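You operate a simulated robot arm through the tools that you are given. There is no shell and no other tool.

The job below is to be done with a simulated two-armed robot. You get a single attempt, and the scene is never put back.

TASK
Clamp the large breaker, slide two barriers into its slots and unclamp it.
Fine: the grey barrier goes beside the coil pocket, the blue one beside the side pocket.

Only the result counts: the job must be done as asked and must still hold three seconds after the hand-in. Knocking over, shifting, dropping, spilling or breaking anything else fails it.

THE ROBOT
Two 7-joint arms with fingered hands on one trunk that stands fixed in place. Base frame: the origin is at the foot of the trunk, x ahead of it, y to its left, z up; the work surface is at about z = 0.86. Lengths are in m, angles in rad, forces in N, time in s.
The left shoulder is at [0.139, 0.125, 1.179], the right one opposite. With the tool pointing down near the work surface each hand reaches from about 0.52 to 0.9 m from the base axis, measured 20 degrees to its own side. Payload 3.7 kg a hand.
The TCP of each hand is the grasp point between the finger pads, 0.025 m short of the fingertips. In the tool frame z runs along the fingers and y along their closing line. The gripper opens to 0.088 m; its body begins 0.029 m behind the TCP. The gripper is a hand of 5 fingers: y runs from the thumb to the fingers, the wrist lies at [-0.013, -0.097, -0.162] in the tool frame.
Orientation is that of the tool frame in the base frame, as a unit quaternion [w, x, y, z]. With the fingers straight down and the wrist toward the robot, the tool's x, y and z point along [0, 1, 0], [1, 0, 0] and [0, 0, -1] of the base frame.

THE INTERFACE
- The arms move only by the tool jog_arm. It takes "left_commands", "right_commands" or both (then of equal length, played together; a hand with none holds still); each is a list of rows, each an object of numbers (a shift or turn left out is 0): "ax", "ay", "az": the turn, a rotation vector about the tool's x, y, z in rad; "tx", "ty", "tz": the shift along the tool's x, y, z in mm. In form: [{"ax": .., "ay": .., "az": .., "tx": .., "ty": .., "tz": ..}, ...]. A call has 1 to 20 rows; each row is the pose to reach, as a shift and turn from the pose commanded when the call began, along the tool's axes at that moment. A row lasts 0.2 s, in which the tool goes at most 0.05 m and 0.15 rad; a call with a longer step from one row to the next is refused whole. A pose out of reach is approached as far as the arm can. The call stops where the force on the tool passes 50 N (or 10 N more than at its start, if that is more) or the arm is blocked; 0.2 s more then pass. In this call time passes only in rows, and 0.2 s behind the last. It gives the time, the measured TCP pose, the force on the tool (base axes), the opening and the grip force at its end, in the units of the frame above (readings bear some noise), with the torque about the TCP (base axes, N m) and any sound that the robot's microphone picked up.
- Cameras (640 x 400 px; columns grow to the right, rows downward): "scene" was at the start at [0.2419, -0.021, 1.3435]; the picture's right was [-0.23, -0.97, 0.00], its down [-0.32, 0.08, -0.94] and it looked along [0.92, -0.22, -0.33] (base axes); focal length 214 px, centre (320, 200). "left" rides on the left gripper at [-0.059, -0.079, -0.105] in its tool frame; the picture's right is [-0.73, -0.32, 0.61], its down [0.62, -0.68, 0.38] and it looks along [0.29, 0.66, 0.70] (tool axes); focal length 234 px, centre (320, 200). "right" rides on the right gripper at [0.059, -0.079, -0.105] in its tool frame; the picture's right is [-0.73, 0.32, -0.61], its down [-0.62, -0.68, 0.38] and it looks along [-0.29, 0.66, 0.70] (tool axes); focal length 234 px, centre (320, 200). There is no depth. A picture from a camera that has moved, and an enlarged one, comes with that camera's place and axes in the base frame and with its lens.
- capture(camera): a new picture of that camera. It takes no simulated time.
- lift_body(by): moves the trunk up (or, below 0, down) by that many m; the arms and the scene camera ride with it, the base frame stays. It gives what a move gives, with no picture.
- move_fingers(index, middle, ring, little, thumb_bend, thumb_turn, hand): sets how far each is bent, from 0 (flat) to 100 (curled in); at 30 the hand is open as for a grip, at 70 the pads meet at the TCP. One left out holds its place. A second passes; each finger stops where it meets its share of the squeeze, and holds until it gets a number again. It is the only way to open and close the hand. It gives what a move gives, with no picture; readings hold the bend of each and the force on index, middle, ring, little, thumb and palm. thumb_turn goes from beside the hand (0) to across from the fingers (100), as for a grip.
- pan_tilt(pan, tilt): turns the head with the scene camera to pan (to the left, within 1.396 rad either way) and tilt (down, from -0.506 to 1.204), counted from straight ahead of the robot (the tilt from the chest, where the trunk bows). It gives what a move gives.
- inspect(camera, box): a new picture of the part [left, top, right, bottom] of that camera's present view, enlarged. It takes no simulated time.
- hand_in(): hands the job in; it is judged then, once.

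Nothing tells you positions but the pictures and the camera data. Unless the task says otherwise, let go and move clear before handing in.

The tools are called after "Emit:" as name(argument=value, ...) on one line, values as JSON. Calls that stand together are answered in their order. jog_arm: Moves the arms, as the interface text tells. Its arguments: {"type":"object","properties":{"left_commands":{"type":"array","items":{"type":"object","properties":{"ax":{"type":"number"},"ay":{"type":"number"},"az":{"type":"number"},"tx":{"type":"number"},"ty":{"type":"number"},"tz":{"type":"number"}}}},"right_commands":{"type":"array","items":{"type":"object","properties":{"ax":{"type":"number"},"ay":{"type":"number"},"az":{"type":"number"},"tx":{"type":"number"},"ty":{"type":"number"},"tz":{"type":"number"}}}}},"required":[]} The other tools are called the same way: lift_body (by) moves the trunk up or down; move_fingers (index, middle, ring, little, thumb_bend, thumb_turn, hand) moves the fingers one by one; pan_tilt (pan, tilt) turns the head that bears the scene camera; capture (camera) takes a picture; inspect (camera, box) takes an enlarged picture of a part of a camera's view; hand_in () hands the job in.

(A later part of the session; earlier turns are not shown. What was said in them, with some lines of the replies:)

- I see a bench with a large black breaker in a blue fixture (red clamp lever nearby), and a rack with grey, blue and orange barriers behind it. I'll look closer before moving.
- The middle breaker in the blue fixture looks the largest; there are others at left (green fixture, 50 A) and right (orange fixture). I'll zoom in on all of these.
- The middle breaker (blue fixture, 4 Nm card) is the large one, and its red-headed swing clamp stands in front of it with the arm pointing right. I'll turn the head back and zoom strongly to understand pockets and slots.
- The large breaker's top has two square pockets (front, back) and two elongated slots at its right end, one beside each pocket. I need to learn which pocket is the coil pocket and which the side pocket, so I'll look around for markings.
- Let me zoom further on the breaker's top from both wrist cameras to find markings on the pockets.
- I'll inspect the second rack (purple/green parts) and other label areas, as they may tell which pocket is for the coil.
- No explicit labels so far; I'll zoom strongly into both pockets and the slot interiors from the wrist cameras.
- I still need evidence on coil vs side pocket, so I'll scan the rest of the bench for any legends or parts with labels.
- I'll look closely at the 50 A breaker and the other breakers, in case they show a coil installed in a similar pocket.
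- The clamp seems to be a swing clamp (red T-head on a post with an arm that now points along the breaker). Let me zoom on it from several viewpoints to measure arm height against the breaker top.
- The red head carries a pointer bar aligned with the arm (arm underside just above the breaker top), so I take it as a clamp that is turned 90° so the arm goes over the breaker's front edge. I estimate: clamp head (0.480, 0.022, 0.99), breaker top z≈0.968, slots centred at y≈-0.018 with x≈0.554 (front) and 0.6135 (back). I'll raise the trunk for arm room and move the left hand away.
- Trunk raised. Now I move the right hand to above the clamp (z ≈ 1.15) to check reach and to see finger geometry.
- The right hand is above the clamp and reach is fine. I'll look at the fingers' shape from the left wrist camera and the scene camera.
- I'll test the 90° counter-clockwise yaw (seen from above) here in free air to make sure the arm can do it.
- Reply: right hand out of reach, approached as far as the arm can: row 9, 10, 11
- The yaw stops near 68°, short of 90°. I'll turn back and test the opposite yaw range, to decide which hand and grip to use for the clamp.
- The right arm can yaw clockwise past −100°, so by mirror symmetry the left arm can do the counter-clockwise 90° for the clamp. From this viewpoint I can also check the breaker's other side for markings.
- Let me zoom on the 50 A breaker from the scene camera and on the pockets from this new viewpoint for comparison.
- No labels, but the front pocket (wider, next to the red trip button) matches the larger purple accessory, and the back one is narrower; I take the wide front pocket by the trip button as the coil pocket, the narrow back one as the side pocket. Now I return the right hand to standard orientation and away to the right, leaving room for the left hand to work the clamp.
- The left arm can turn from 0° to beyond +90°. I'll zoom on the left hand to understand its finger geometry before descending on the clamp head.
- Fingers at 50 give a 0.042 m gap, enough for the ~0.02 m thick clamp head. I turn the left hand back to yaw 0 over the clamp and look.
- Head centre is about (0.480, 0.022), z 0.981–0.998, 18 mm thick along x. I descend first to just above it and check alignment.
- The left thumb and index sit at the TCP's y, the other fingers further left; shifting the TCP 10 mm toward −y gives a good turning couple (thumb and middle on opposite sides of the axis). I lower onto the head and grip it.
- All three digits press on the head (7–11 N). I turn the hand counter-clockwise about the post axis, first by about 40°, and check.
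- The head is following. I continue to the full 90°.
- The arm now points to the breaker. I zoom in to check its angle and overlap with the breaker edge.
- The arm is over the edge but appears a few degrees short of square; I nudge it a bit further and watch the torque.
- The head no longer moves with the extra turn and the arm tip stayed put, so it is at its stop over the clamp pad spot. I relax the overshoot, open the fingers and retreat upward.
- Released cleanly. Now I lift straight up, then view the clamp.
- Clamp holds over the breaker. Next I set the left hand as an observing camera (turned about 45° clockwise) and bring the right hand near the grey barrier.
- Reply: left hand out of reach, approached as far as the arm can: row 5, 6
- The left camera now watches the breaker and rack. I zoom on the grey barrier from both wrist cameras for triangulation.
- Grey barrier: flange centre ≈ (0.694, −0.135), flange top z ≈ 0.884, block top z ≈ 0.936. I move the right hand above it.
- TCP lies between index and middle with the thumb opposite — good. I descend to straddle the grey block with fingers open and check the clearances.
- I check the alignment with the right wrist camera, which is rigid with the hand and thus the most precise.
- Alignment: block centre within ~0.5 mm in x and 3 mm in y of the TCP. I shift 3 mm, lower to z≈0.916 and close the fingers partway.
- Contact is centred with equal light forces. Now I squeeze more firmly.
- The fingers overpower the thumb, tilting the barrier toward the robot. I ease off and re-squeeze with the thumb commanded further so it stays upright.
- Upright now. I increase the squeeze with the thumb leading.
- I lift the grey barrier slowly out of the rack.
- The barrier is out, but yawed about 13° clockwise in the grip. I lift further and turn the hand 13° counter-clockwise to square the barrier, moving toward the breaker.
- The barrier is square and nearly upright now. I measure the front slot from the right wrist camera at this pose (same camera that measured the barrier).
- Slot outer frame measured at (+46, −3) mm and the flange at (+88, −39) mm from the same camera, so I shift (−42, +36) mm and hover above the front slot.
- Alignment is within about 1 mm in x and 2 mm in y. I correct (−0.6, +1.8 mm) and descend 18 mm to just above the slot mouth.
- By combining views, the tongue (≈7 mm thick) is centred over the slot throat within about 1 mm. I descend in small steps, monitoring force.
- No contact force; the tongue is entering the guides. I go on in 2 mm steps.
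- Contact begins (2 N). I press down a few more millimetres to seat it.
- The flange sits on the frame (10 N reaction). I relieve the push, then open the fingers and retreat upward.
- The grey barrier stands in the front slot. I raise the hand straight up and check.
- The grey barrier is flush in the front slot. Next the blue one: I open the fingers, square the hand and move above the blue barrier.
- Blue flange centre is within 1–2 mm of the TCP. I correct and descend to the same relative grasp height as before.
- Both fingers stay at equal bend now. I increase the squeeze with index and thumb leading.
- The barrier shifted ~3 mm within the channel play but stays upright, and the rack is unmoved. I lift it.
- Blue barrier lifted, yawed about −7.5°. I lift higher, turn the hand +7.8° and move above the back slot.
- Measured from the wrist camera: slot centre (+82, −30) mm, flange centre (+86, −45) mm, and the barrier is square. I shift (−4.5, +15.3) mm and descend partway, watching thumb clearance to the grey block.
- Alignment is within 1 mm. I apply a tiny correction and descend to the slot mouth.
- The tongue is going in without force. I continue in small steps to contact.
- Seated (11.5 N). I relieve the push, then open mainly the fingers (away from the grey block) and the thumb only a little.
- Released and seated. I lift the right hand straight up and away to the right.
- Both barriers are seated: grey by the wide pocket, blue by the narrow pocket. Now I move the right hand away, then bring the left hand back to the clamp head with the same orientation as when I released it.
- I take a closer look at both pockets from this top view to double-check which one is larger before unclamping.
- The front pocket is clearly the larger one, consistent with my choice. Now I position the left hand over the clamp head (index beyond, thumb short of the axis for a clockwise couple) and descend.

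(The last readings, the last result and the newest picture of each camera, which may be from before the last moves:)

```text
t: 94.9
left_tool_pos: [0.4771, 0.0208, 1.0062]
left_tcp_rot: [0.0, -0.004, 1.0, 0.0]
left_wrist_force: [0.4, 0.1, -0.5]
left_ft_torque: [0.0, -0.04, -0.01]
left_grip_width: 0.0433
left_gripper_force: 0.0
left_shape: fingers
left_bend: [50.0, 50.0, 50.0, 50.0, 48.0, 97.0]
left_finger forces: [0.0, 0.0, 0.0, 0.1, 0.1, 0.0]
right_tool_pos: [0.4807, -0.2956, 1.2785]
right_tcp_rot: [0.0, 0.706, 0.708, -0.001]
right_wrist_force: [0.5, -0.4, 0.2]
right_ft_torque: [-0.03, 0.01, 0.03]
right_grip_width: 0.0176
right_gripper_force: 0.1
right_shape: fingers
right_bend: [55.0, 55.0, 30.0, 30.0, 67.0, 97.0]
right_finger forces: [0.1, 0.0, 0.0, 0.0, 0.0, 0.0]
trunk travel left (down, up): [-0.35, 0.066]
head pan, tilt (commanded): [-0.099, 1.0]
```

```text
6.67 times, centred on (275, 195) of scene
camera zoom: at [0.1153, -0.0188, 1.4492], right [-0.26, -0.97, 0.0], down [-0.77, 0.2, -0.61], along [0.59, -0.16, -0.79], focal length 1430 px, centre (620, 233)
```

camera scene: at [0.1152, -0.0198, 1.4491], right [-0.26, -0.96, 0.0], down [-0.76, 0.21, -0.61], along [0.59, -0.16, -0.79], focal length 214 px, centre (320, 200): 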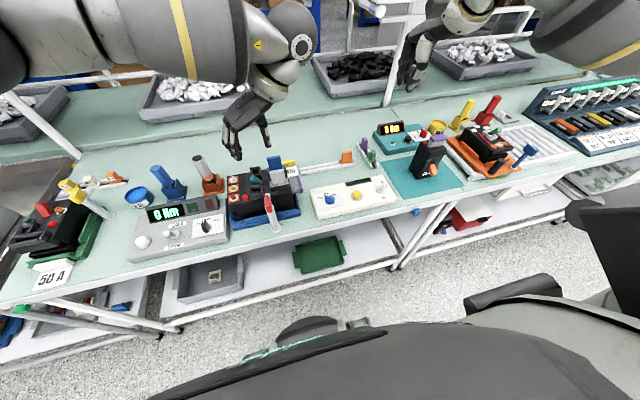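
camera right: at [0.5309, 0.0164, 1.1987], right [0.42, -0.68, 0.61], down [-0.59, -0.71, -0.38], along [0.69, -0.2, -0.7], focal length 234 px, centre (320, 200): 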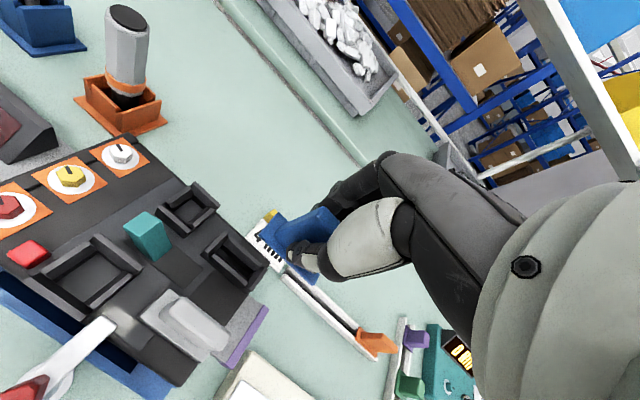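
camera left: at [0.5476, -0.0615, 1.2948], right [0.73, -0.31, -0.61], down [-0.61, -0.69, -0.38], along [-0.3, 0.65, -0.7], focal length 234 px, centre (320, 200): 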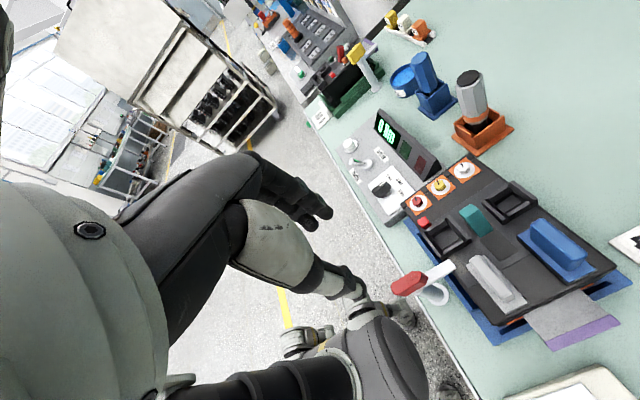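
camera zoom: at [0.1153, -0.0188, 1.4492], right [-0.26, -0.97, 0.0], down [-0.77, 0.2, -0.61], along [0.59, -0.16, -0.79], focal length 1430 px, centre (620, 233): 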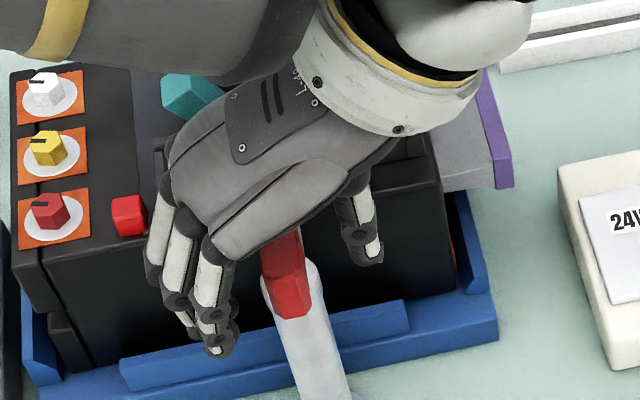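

Now I close the index and thumb on the head.

Emit:
move_fingers(hand="left", index=68, thumb_bend=68)

Emit:
move_fingers(hand="left", index=80, thumb_bend=80)

Emit:
inspect(camera="left", box=[250, 130, 450, 310])

```text
t: 95.9
left_tool_pos: [0.4768, 0.0217, 1.0064]
left_tcp_rot: [0.0, -0.005, 1.0, 0.0]
left_wrist_force: [-0.7, 1.5, -1.5]
left_ft_torque: [0.08, 0.02, 0.0]
left_grip_width: 0.0098
left_gripper_force: 2.2
left_shape: fingers
left_bend: [63.0, 50.0, 50.0, 50.0, 66.0, 97.0]
left_finger forces: [2.8, 0.0, 0.0, 0.1, 1.1, 0.0]
right_tool_pos: [0.4796, -0.2954, 1.2786]
right_tcp_rot: [0.0, 0.706, 0.708, 0.0]
right_wrist_force: [-0.3, 0.4, -0.3]
right_ft_torque: [0.01, 0.0, -0.01]
right_grip_width: 0.0179
right_gripper_force: 0.0
right_shape: fingers
right_bend: [55.0, 55.0, 30.0, 30.0, 67.0, 97.0]
right_finger forces: [0.0, 0.1, 0.0, 0.1, 0.0, 0.1]
trunk travel left (down, up): [-0.35, 0.066]
head pan, tilt (commanded): [-0.099, 1.0]
```

```text
t: 96.9
left_tool_pos: [0.4767, 0.0213, 1.0049]
left_tcp_rot: [-0.001, -0.004, 1.0, 0.0]
left_wrist_force: [-1.7, -3.1, -4.8]
left_ft_torque: [-0.04, 0.06, -0.04]
left_grip_width: 0.0073
left_gripper_force: 9.6
left_shape: fingers
left_bend: [60.0, 50.0, 50.0, 50.0, 69.0, 97.0]
left_finger forces: [7.5, 0.0, 0.1, 0.1, 11.0, 0.1]
right_tool_pos: [0.4799, -0.2954, 1.2774]
right_tcp_rot: [0.0, 0.707, 0.707, 0.0]
right_wrist_force: [0.2, -0.2, -0.6]
right_ft_torque: [-0.04, -0.02, -0.03]
right_grip_width: 0.0178
right_gripper_force: 0.1
right_shape: fingers
right_bend: [55.0, 55.0, 30.0, 30.0, 67.0, 97.0]
right_finger forces: [0.0, 0.1, 0.0, 0.0, 0.0, 0.0]
trunk travel left (down, up): [-0.35, 0.066]
head pan, tilt (commanded): [-0.099, 1.0]
```

```text
2.22 times, centred on (350, 220) of left
camera zoom: at [0.5366, -0.0595, 1.1104], right [0.73, -0.32, -0.61], down [-0.62, -0.69, -0.38], along [-0.3, 0.65, -0.7], focal length 520 px, centre (253, 156)
```

zoom: 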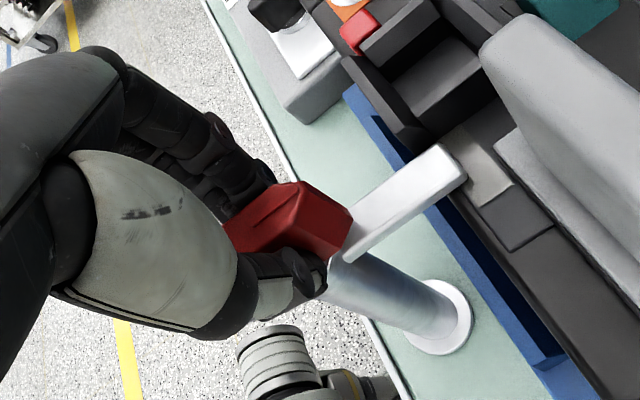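

Grip is firm (index 7.5 N, thumb 11 N). I turn clockwise about the post axis, first about 40°.

Emit:
jog_arm(left_commands=[{"az": 0.143, "tx": -0.1, "ty": 0.4}, {"az": 0.286, "tx": -0.4, "ty": 0.9}, {"az": 0.428, "tx": -0.6, "ty": 1.3}, {"az": 0.571, "tx": -0.9, "ty": 1.6}, {"az": 0.714, "tx": -1.3, "ty": 1.9}])

Emit:
inspect(camera="left", box=[250, 130, 450, 310])

Emit:
inspect(camera="scene", box=[225, 150, 315, 240])

```text
t: 98.1
left_tool_pos: [0.4776, 0.0237, 1.0062]
left_tcp_rot: [-0.001, 0.346, 0.938, 0.0]
left_wrist_force: [-7.5, 1.2, -4.1]
left_ft_torque: [0.05, 0.15, 0.04]
left_grip_width: 0.0075
left_gripper_force: 10.1
left_shape: fingers
left_bend: [61.0, 50.0, 50.0, 50.0, 69.0, 96.0]
left_finger forces: [8.5, 0.0, 0.0, 0.0, 11.4, 0.0]
right_tool_pos: [0.4799, -0.2952, 1.2782]
right_tcp_rot: [0.0, 0.706, 0.708, 0.0]
right_wrist_force: [-0.3, -0.7, 0.5]
right_ft_torque: [0.01, 0.02, -0.05]
right_grip_width: 0.0178
right_gripper_force: 0.0
right_shape: fingers
right_bend: [55.0, 55.0, 30.0, 30.0, 67.0, 97.0]
right_finger forces: [0.0, 0.1, 0.0, 0.1, 0.0, 0.0]
trunk travel left (down, up): [-0.35, 0.066]
head pan, tilt (commanded): [-0.099, 1.0]
```

```text
2.22 times, centred on (350, 220) of left
camera zoom: at [0.4711, -0.0763, 1.1104], right [0.34, -0.72, -0.61], down [-0.92, -0.11, -0.38], along [0.21, 0.69, -0.7], focal length 520 px, centre (253, 156)
```

zoom: 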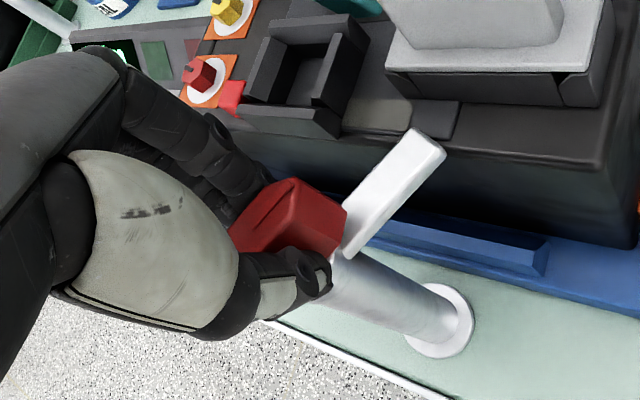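

```text
4.44 times, centred on (270, 195) of scene
camera zoom: at [0.1146, -0.0176, 1.4493], right [-0.25, -0.97, 0.0], down [-0.77, 0.19, -0.61], along [0.59, -0.15, -0.79], focal length 953 px, centre (542, 222)
```

zoom: 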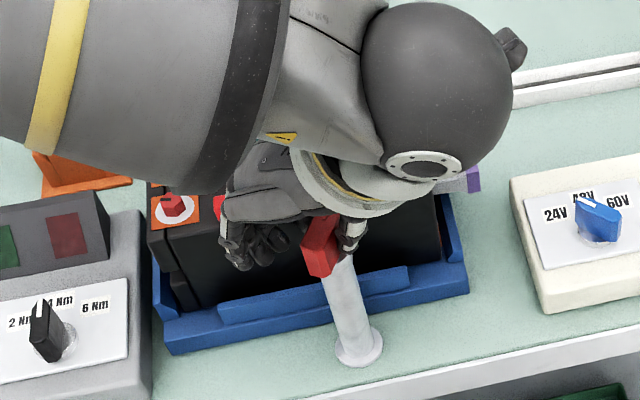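

The arm follows with a slight lag. I continue the turn to 90°.

Emit:
jog_arm(left_commands=[{"az": 0.143, "tx": -0.2, "ty": 0.4}, {"az": 0.286, "tx": -0.4, "ty": 0.8}, {"az": 0.428, "tx": -0.7, "ty": 1.2}, {"az": 0.571, "tx": -1.0, "ty": 1.6}, {"az": 0.714, "tx": -1.3, "ty": 1.9}, {"az": 0.857, "tx": -1.7, "ty": 2.1}])

Emit:
inspect(camera="left", box=[250, 130, 450, 310])

Emit:
inspect(camera="scene", box=[225, 150, 315, 240])

Emit:
inspect(camera="right", box=[0, 50, 150, 230])

```text
t: 99.5
left_tool_pos: [0.4814, 0.0249, 1.0078]
left_tcp_rot: [0.0, 0.704, 0.71, -0.001]
left_wrist_force: [-7.5, 3.7, -5.5]
left_ft_torque: [0.07, 0.13, -0.04]
left_grip_width: 0.0074
left_gripper_force: 8.8
left_shape: fingers
left_bend: [71.0, 50.0, 50.0, 50.0, 68.0, 97.0]
left_finger forces: [5.6, 0.0, 0.1, 0.1, 12.7, 0.0]
right_tool_pos: [0.4791, -0.2942, 1.2789]
right_tcp_rot: [0.001, 0.706, 0.708, 0.0]
right_wrist_force: [0.3, 0.2, -0.2]
right_ft_torque: [0.0, -0.01, 0.01]
right_grip_width: 0.0177
right_gripper_force: 0.1
right_shape: fingers
right_bend: [55.0, 55.0, 30.0, 30.0, 67.0, 97.0]
right_finger forces: [0.0, 0.0, 0.1, 0.0, 0.0, 0.1]
trunk travel left (down, up): [-0.35, 0.066]
head pan, tilt (commanded): [-0.099, 1.0]
```

```text
2.22 times, centred on (350, 220) of left
camera zoom: at [0.402, -0.0365, 1.1113], right [-0.32, -0.73, -0.61], down [-0.69, 0.62, -0.38], along [0.66, 0.29, -0.7], focal length 520 px, centre (253, 156)
```

zoom: 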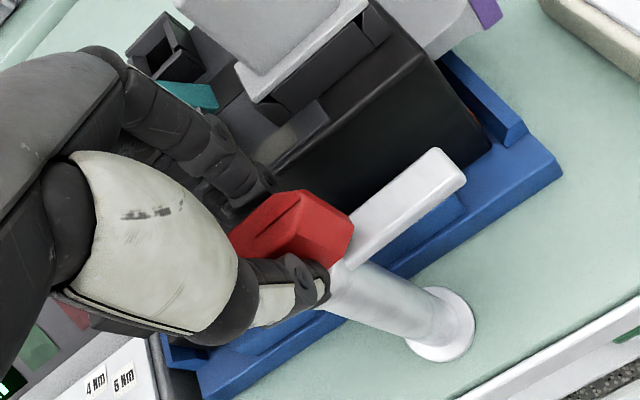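

```text
4.44 times, centred on (270, 195) of scene
camera zoom: at [0.115, -0.0166, 1.4493], right [-0.24, -0.97, 0.0], down [-0.77, 0.19, -0.61], along [0.59, -0.15, -0.79], focal length 953 px, centre (542, 222)
```

zoom: 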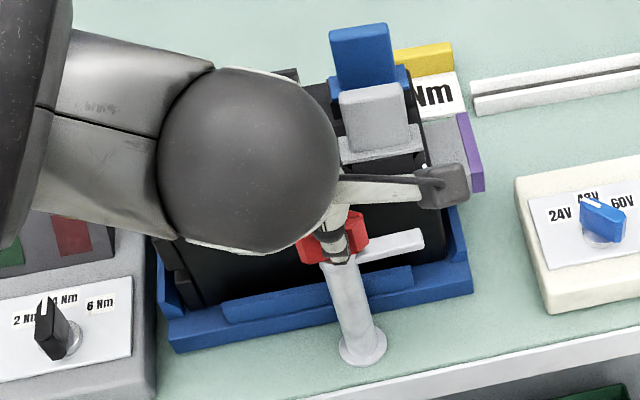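

```text
2.22 times, centred on (75, 140) of right
camera zoom: at [0.3998, -0.2352, 1.3861], right [0.32, -0.73, 0.61], down [-0.68, -0.62, -0.38], along [0.66, -0.29, -0.7], focal length 520 px, centre (864, 333)
```

zoom: 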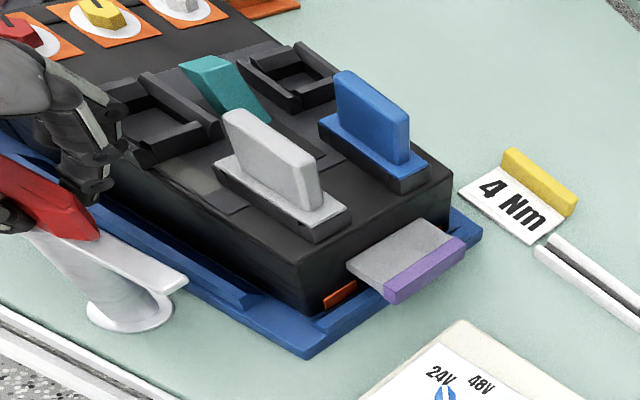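

The arm tip is back at its original parked position. I release and lift away.

Emit:
move_fingers(hand="left", index=50, thumb_bend=46)

Emit:
inspect(camera="left", box=[250, 130, 450, 310])

Emit:
jog_arm(left_commands=[{"tz": -10}, {"tz": -25}, {"tz": -50}, {"tz": -85}, {"tz": -120}, {"tz": -160}])

Emit:
inspect(camera="left", box=[320, 160, 480, 310])

```text
t: 100.5
left_tool_pos: [0.4818, 0.0241, 1.0082]
left_tcp_rot: [0.0, 0.703, 0.711, 0.0]
left_wrist_force: [-0.5, 0.3, -0.1]
left_ft_torque: [0.0, -0.02, 0.0]
left_grip_width: 0.0456
left_gripper_force: 0.2
left_shape: fingers
left_bend: [50.0, 50.0, 50.0, 50.0, 46.0, 98.0]
left_finger forces: [0.1, 0.1, 0.1, 0.0, 0.0, 0.1]
right_tool_pos: [0.4806, -0.2971, 1.2779]
right_tcp_rot: [-0.001, 0.706, 0.708, 0.0]
right_wrist_force: [-0.1, 0.1, 0.5]
right_ft_torque: [0.04, 0.0, 0.0]
right_grip_width: 0.0177
right_gripper_force: 0.0
right_shape: fingers
right_bend: [55.0, 55.0, 30.0, 30.0, 67.0, 97.0]
right_finger forces: [0.0, 0.0, 0.1, 0.0, 0.0, 0.0]
trunk travel left (down, up): [-0.35, 0.066]
head pan, tilt (commanded): [-0.099, 1.0]
```

```text
2.22 times, centred on (350, 220) of left
camera zoom: at [0.4027, -0.0375, 1.1114], right [-0.32, -0.73, -0.61], down [-0.69, 0.62, -0.38], along [0.65, 0.3, -0.7], focal length 520 px, centre (253, 156)
```

zoom: 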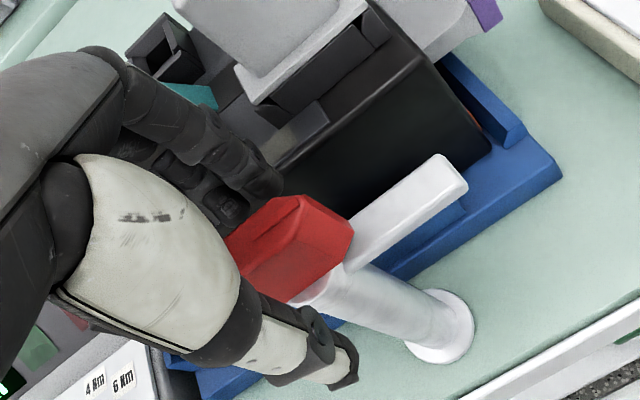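

```text
t: 101.9
left_tool_pos: [0.4805, 0.0241, 1.1663]
left_tcp_rot: [0.001, 0.704, 0.71, -0.001]
left_wrist_force: [0.8, -0.3, 0.9]
left_ft_torque: [0.03, -0.02, 0.02]
left_grip_width: 0.0455
left_gripper_force: 0.1
left_shape: fingers
left_bend: [50.0, 50.0, 50.0, 50.0, 46.0, 98.0]
left_finger forces: [0.0, 0.0, 0.0, 0.0, 0.0, 0.0]
right_tool_pos: [0.4794, -0.2948, 1.2792]
right_tcp_rot: [0.0, 0.707, 0.707, 0.0]
right_wrist_force: [0.1, -0.1, -0.1]
right_ft_torque: [0.01, 0.01, 0.01]
right_grip_width: 0.0178
right_gripper_force: 0.0
right_shape: fingers
right_bend: [55.0, 55.0, 30.0, 30.0, 67.0, 97.0]
right_finger forces: [0.0, 0.0, 0.0, 0.1, 0.0, 0.1]
trunk travel left (down, up): [-0.35, 0.066]
head pan, tilt (commanded): [-0.099, 1.0]
```

```text
2.67 times, centred on (400, 235) of left
camera zoom: at [0.4022, -0.0364, 1.2707], right [-0.32, -0.73, -0.61], down [-0.69, 0.62, -0.38], along [0.65, 0.3, -0.7], focal length 624 px, centre (107, 107)
```

zoom: 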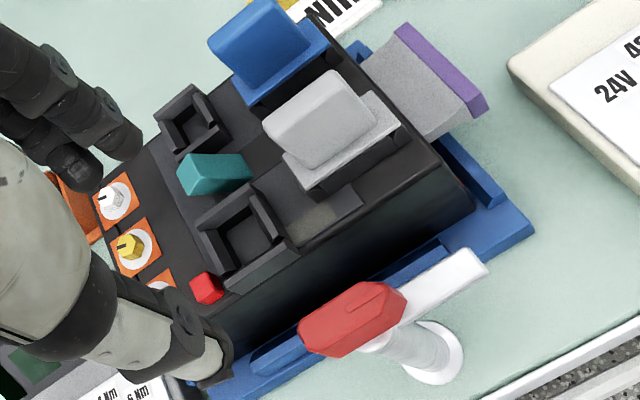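

Unclamped. I move the left hand away to its starting area and inspect the final state from all cameras.

Emit:
jog_arm(left_commands=[{"tx": 28, "tz": -24}, {"tx": 56, "ty": 1, "tz": -48}, {"tx": 84, "ty": 1, "tz": -72}, {"tx": 112, "ty": 2, "tz": -96}, {"tx": 140, "ty": 2, "tz": -120}, {"tx": 168, "ty": 3, "tz": -144}, {"tx": 196, "ty": 3, "tz": -168}, {"tx": 224, "ty": 4, "tz": -192}, {"tx": 252, "ty": 4, "tz": -216}, {"tx": 281, "ty": 5, "tz": -240}])

Emit:
capture(camera="scene")

Emit:
inspect(camera="scene", box=[225, 130, 345, 240])

Emit:
inspect(camera="left", box=[460, 130, 640, 290])

Emit:
inspect(camera="right", box=[0, 50, 200, 230])

```text
t: 104.1
left_tool_pos: [0.4814, 0.3029, 1.4047]
left_tcp_rot: [0.0, 0.704, 0.71, -0.001]
left_wrist_force: [-0.4, 0.5, 0.4]
left_ft_torque: [0.02, -0.01, 0.01]
left_grip_width: 0.0456
left_gripper_force: 0.1
left_shape: fingers
left_bend: [50.0, 50.0, 50.0, 50.0, 46.0, 98.0]
left_finger forces: [0.0, 0.1, 0.1, 0.0, 0.0, 0.0]
right_tool_pos: [0.4803, -0.2946, 1.2796]
right_tcp_rot: [0.0, 0.706, 0.708, 0.0]
right_wrist_force: [0.2, 0.6, 0.0]
right_ft_torque: [0.01, -0.01, -0.03]
right_grip_width: 0.0178
right_gripper_force: 0.0
right_shape: fingers
right_bend: [55.0, 55.0, 30.0, 30.0, 67.0, 97.0]
right_finger forces: [0.0, 0.0, 0.0, 0.1, 0.1, 0.1]
trunk travel left (down, up): [-0.35, 0.066]
head pan, tilt (commanded): [-0.099, 1.0]
```

```text
taken
camera scene: at [0.1157, -0.0156, 1.4494], right [-0.22, -0.97, 0.0], down [-0.77, 0.18, -0.61], along [0.6, -0.14, -0.79], focal length 214 px, centre (320, 200)
```

scene: 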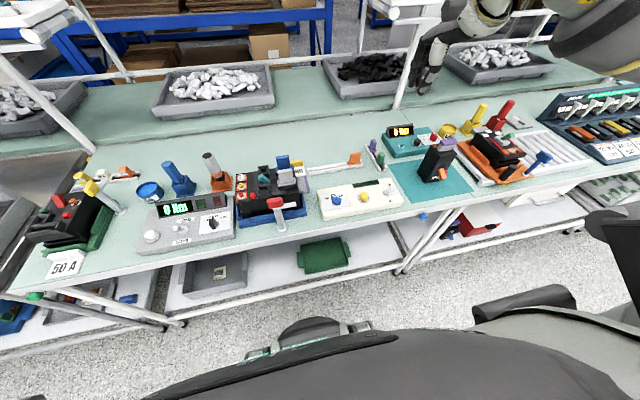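

```text
3.64 times, centred on (285, 185) of scene
camera zoom: at [0.1157, -0.0156, 1.4494], right [-0.22, -0.97, 0.0], down [-0.77, 0.18, -0.61], along [0.6, -0.14, -0.79], focal length 780 px, centre (447, 254)
```

zoom: 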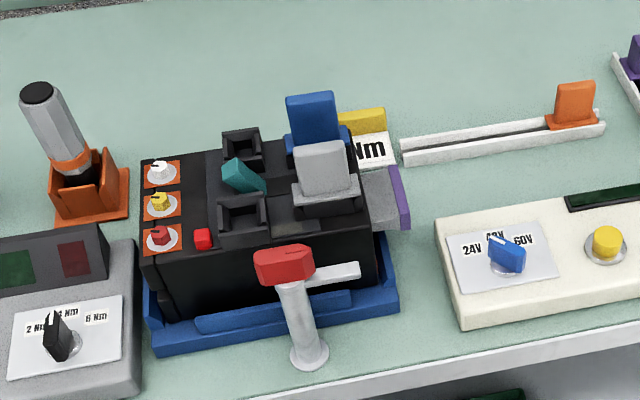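

```text
2.50 times, centred on (550, 210) of left
camera zoom: at [0.4039, 0.2426, 1.51], right [-0.32, -0.73, -0.61], down [-0.69, 0.62, -0.38], along [0.65, 0.3, -0.7], focal length 585 px, centre (-255, 175)
```

zoom: 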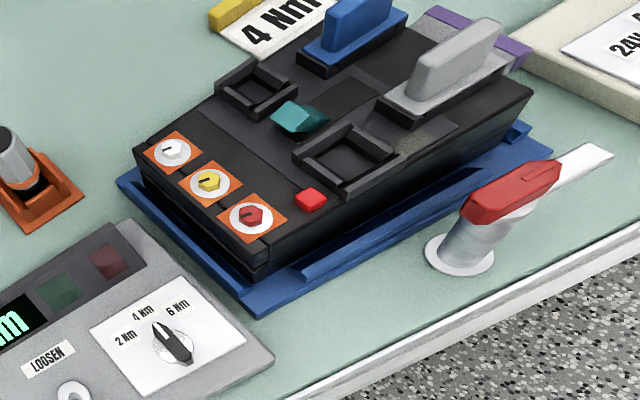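

```text
2.22 times, centred on (100, 140) of right
camera zoom: at [0.4002, -0.2355, 1.386], right [0.32, -0.73, 0.61], down [-0.68, -0.62, -0.38], along [0.66, -0.29, -0.7], focal length 520 px, centre (809, 333)
```

zoom: 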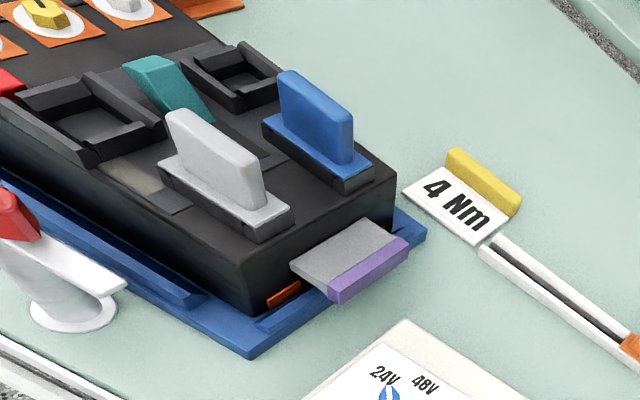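

Final check: zoom on the barriers' seating and the clamp's parked angle.

Emit:
inspect(camera="right", box=[60, 75, 125, 130])

Emit:
inspect(camera="left", box=[570, 125, 640, 180])

Emit:
inspect(camera="scene", box=[255, 185, 315, 235])

Emit:
inspect(camera="scene", box=[265, 145, 325, 195])

```text
7.27 times, centred on (92, 102) of right
camera zoom: at [0.4002, -0.2355, 1.386], right [0.32, -0.73, 0.61], down [-0.68, -0.62, -0.38], along [0.66, -0.29, -0.7], focal length 1703 px, centre (1974, 909)
```

zoom: 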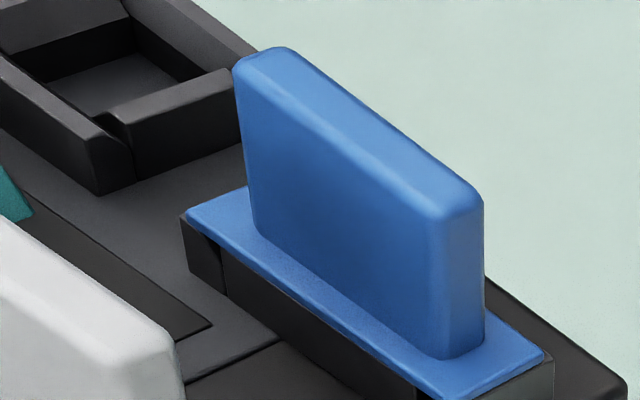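

```text
7.27 times, centred on (605, 152) of left
camera zoom: at [0.4039, 0.2426, 1.51], right [-0.32, -0.73, -0.61], down [-0.69, 0.62, -0.38], along [0.65, 0.3, -0.7], focal length 1703 px, centre (-1753, 546)
```

zoom: 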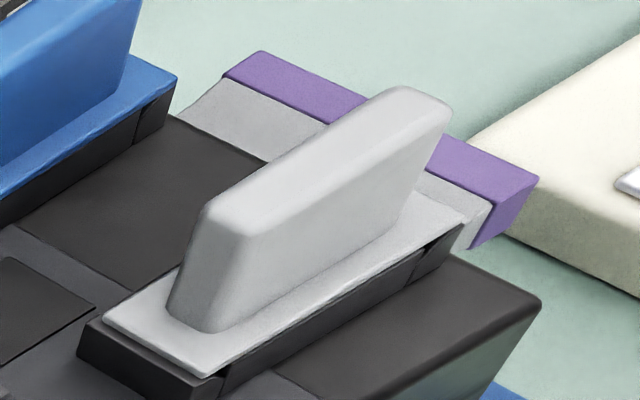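

```text
8.00 times, centred on (285, 210) of scene
camera zoom: at [0.1157, -0.0156, 1.4494], right [-0.22, -0.97, 0.0], down [-0.77, 0.18, -0.61], along [0.6, -0.14, -0.79], focal length 1716 px, centre (600, 120)
```

zoom: 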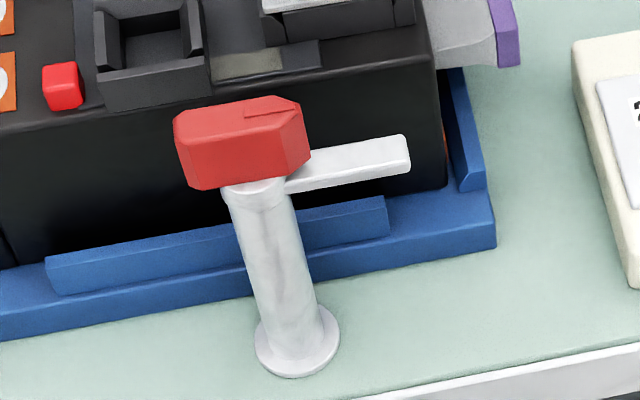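

```text
8.00 times, centred on (295, 170) of scene
camera zoom: at [0.1157, -0.0156, 1.4494], right [-0.22, -0.97, 0.0], down [-0.77, 0.18, -0.61], along [0.6, -0.14, -0.79], focal length 1716 px, centre (520, 440)
```

zoom: 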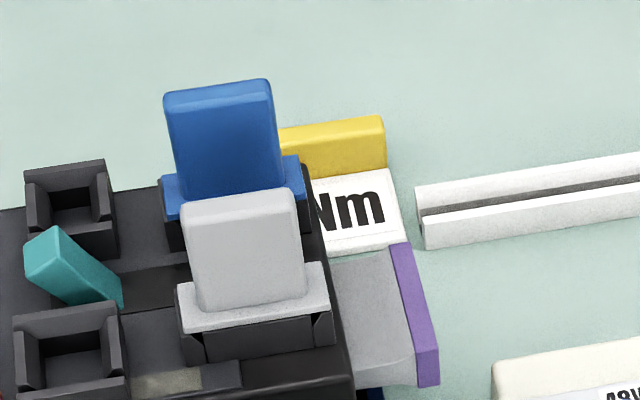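

Both barriers are flush in their slots: grey beside the wide pocket by the trip button, blue beside the narrow pocket. The clamp arm is back in its parked position, nothing else has moved, and both hands are clear. No pocket is labelled, so I took the wide one to be the coil pocket from its size and its place next to the trip button. I hand the job in.

Emit:
hand_in()

```text
The job is handed in.
```

I clamped the large breaker, slid the grey and blue barriers into its slots, and unclamped it. The job is handed in, but which pocket is the coil pocket was my guess.

- **Pocket choice:** neither pocket is labelled. I took the wider front pocket, next to the red trip button, as the coil pocket, and the narrower back one as the side pocket. If that is wrong, the two barriers are swapped.
- **Barriers:** grey is in the front slot and blue in the back slot. In the close-up views both sit flush on their slot frames.
- **Clamp:** I turned the red head about 90° until it stopped, with the arm over the breaker's front edge. I took that as clamped, as there was no sound or other signal. After the barriers were in, I turned it back to its parked position.
- **Surroundings:** the orange barrier is still in its rack. I saw nothing else knocked or shifted. Both hands were clear at hand-in.
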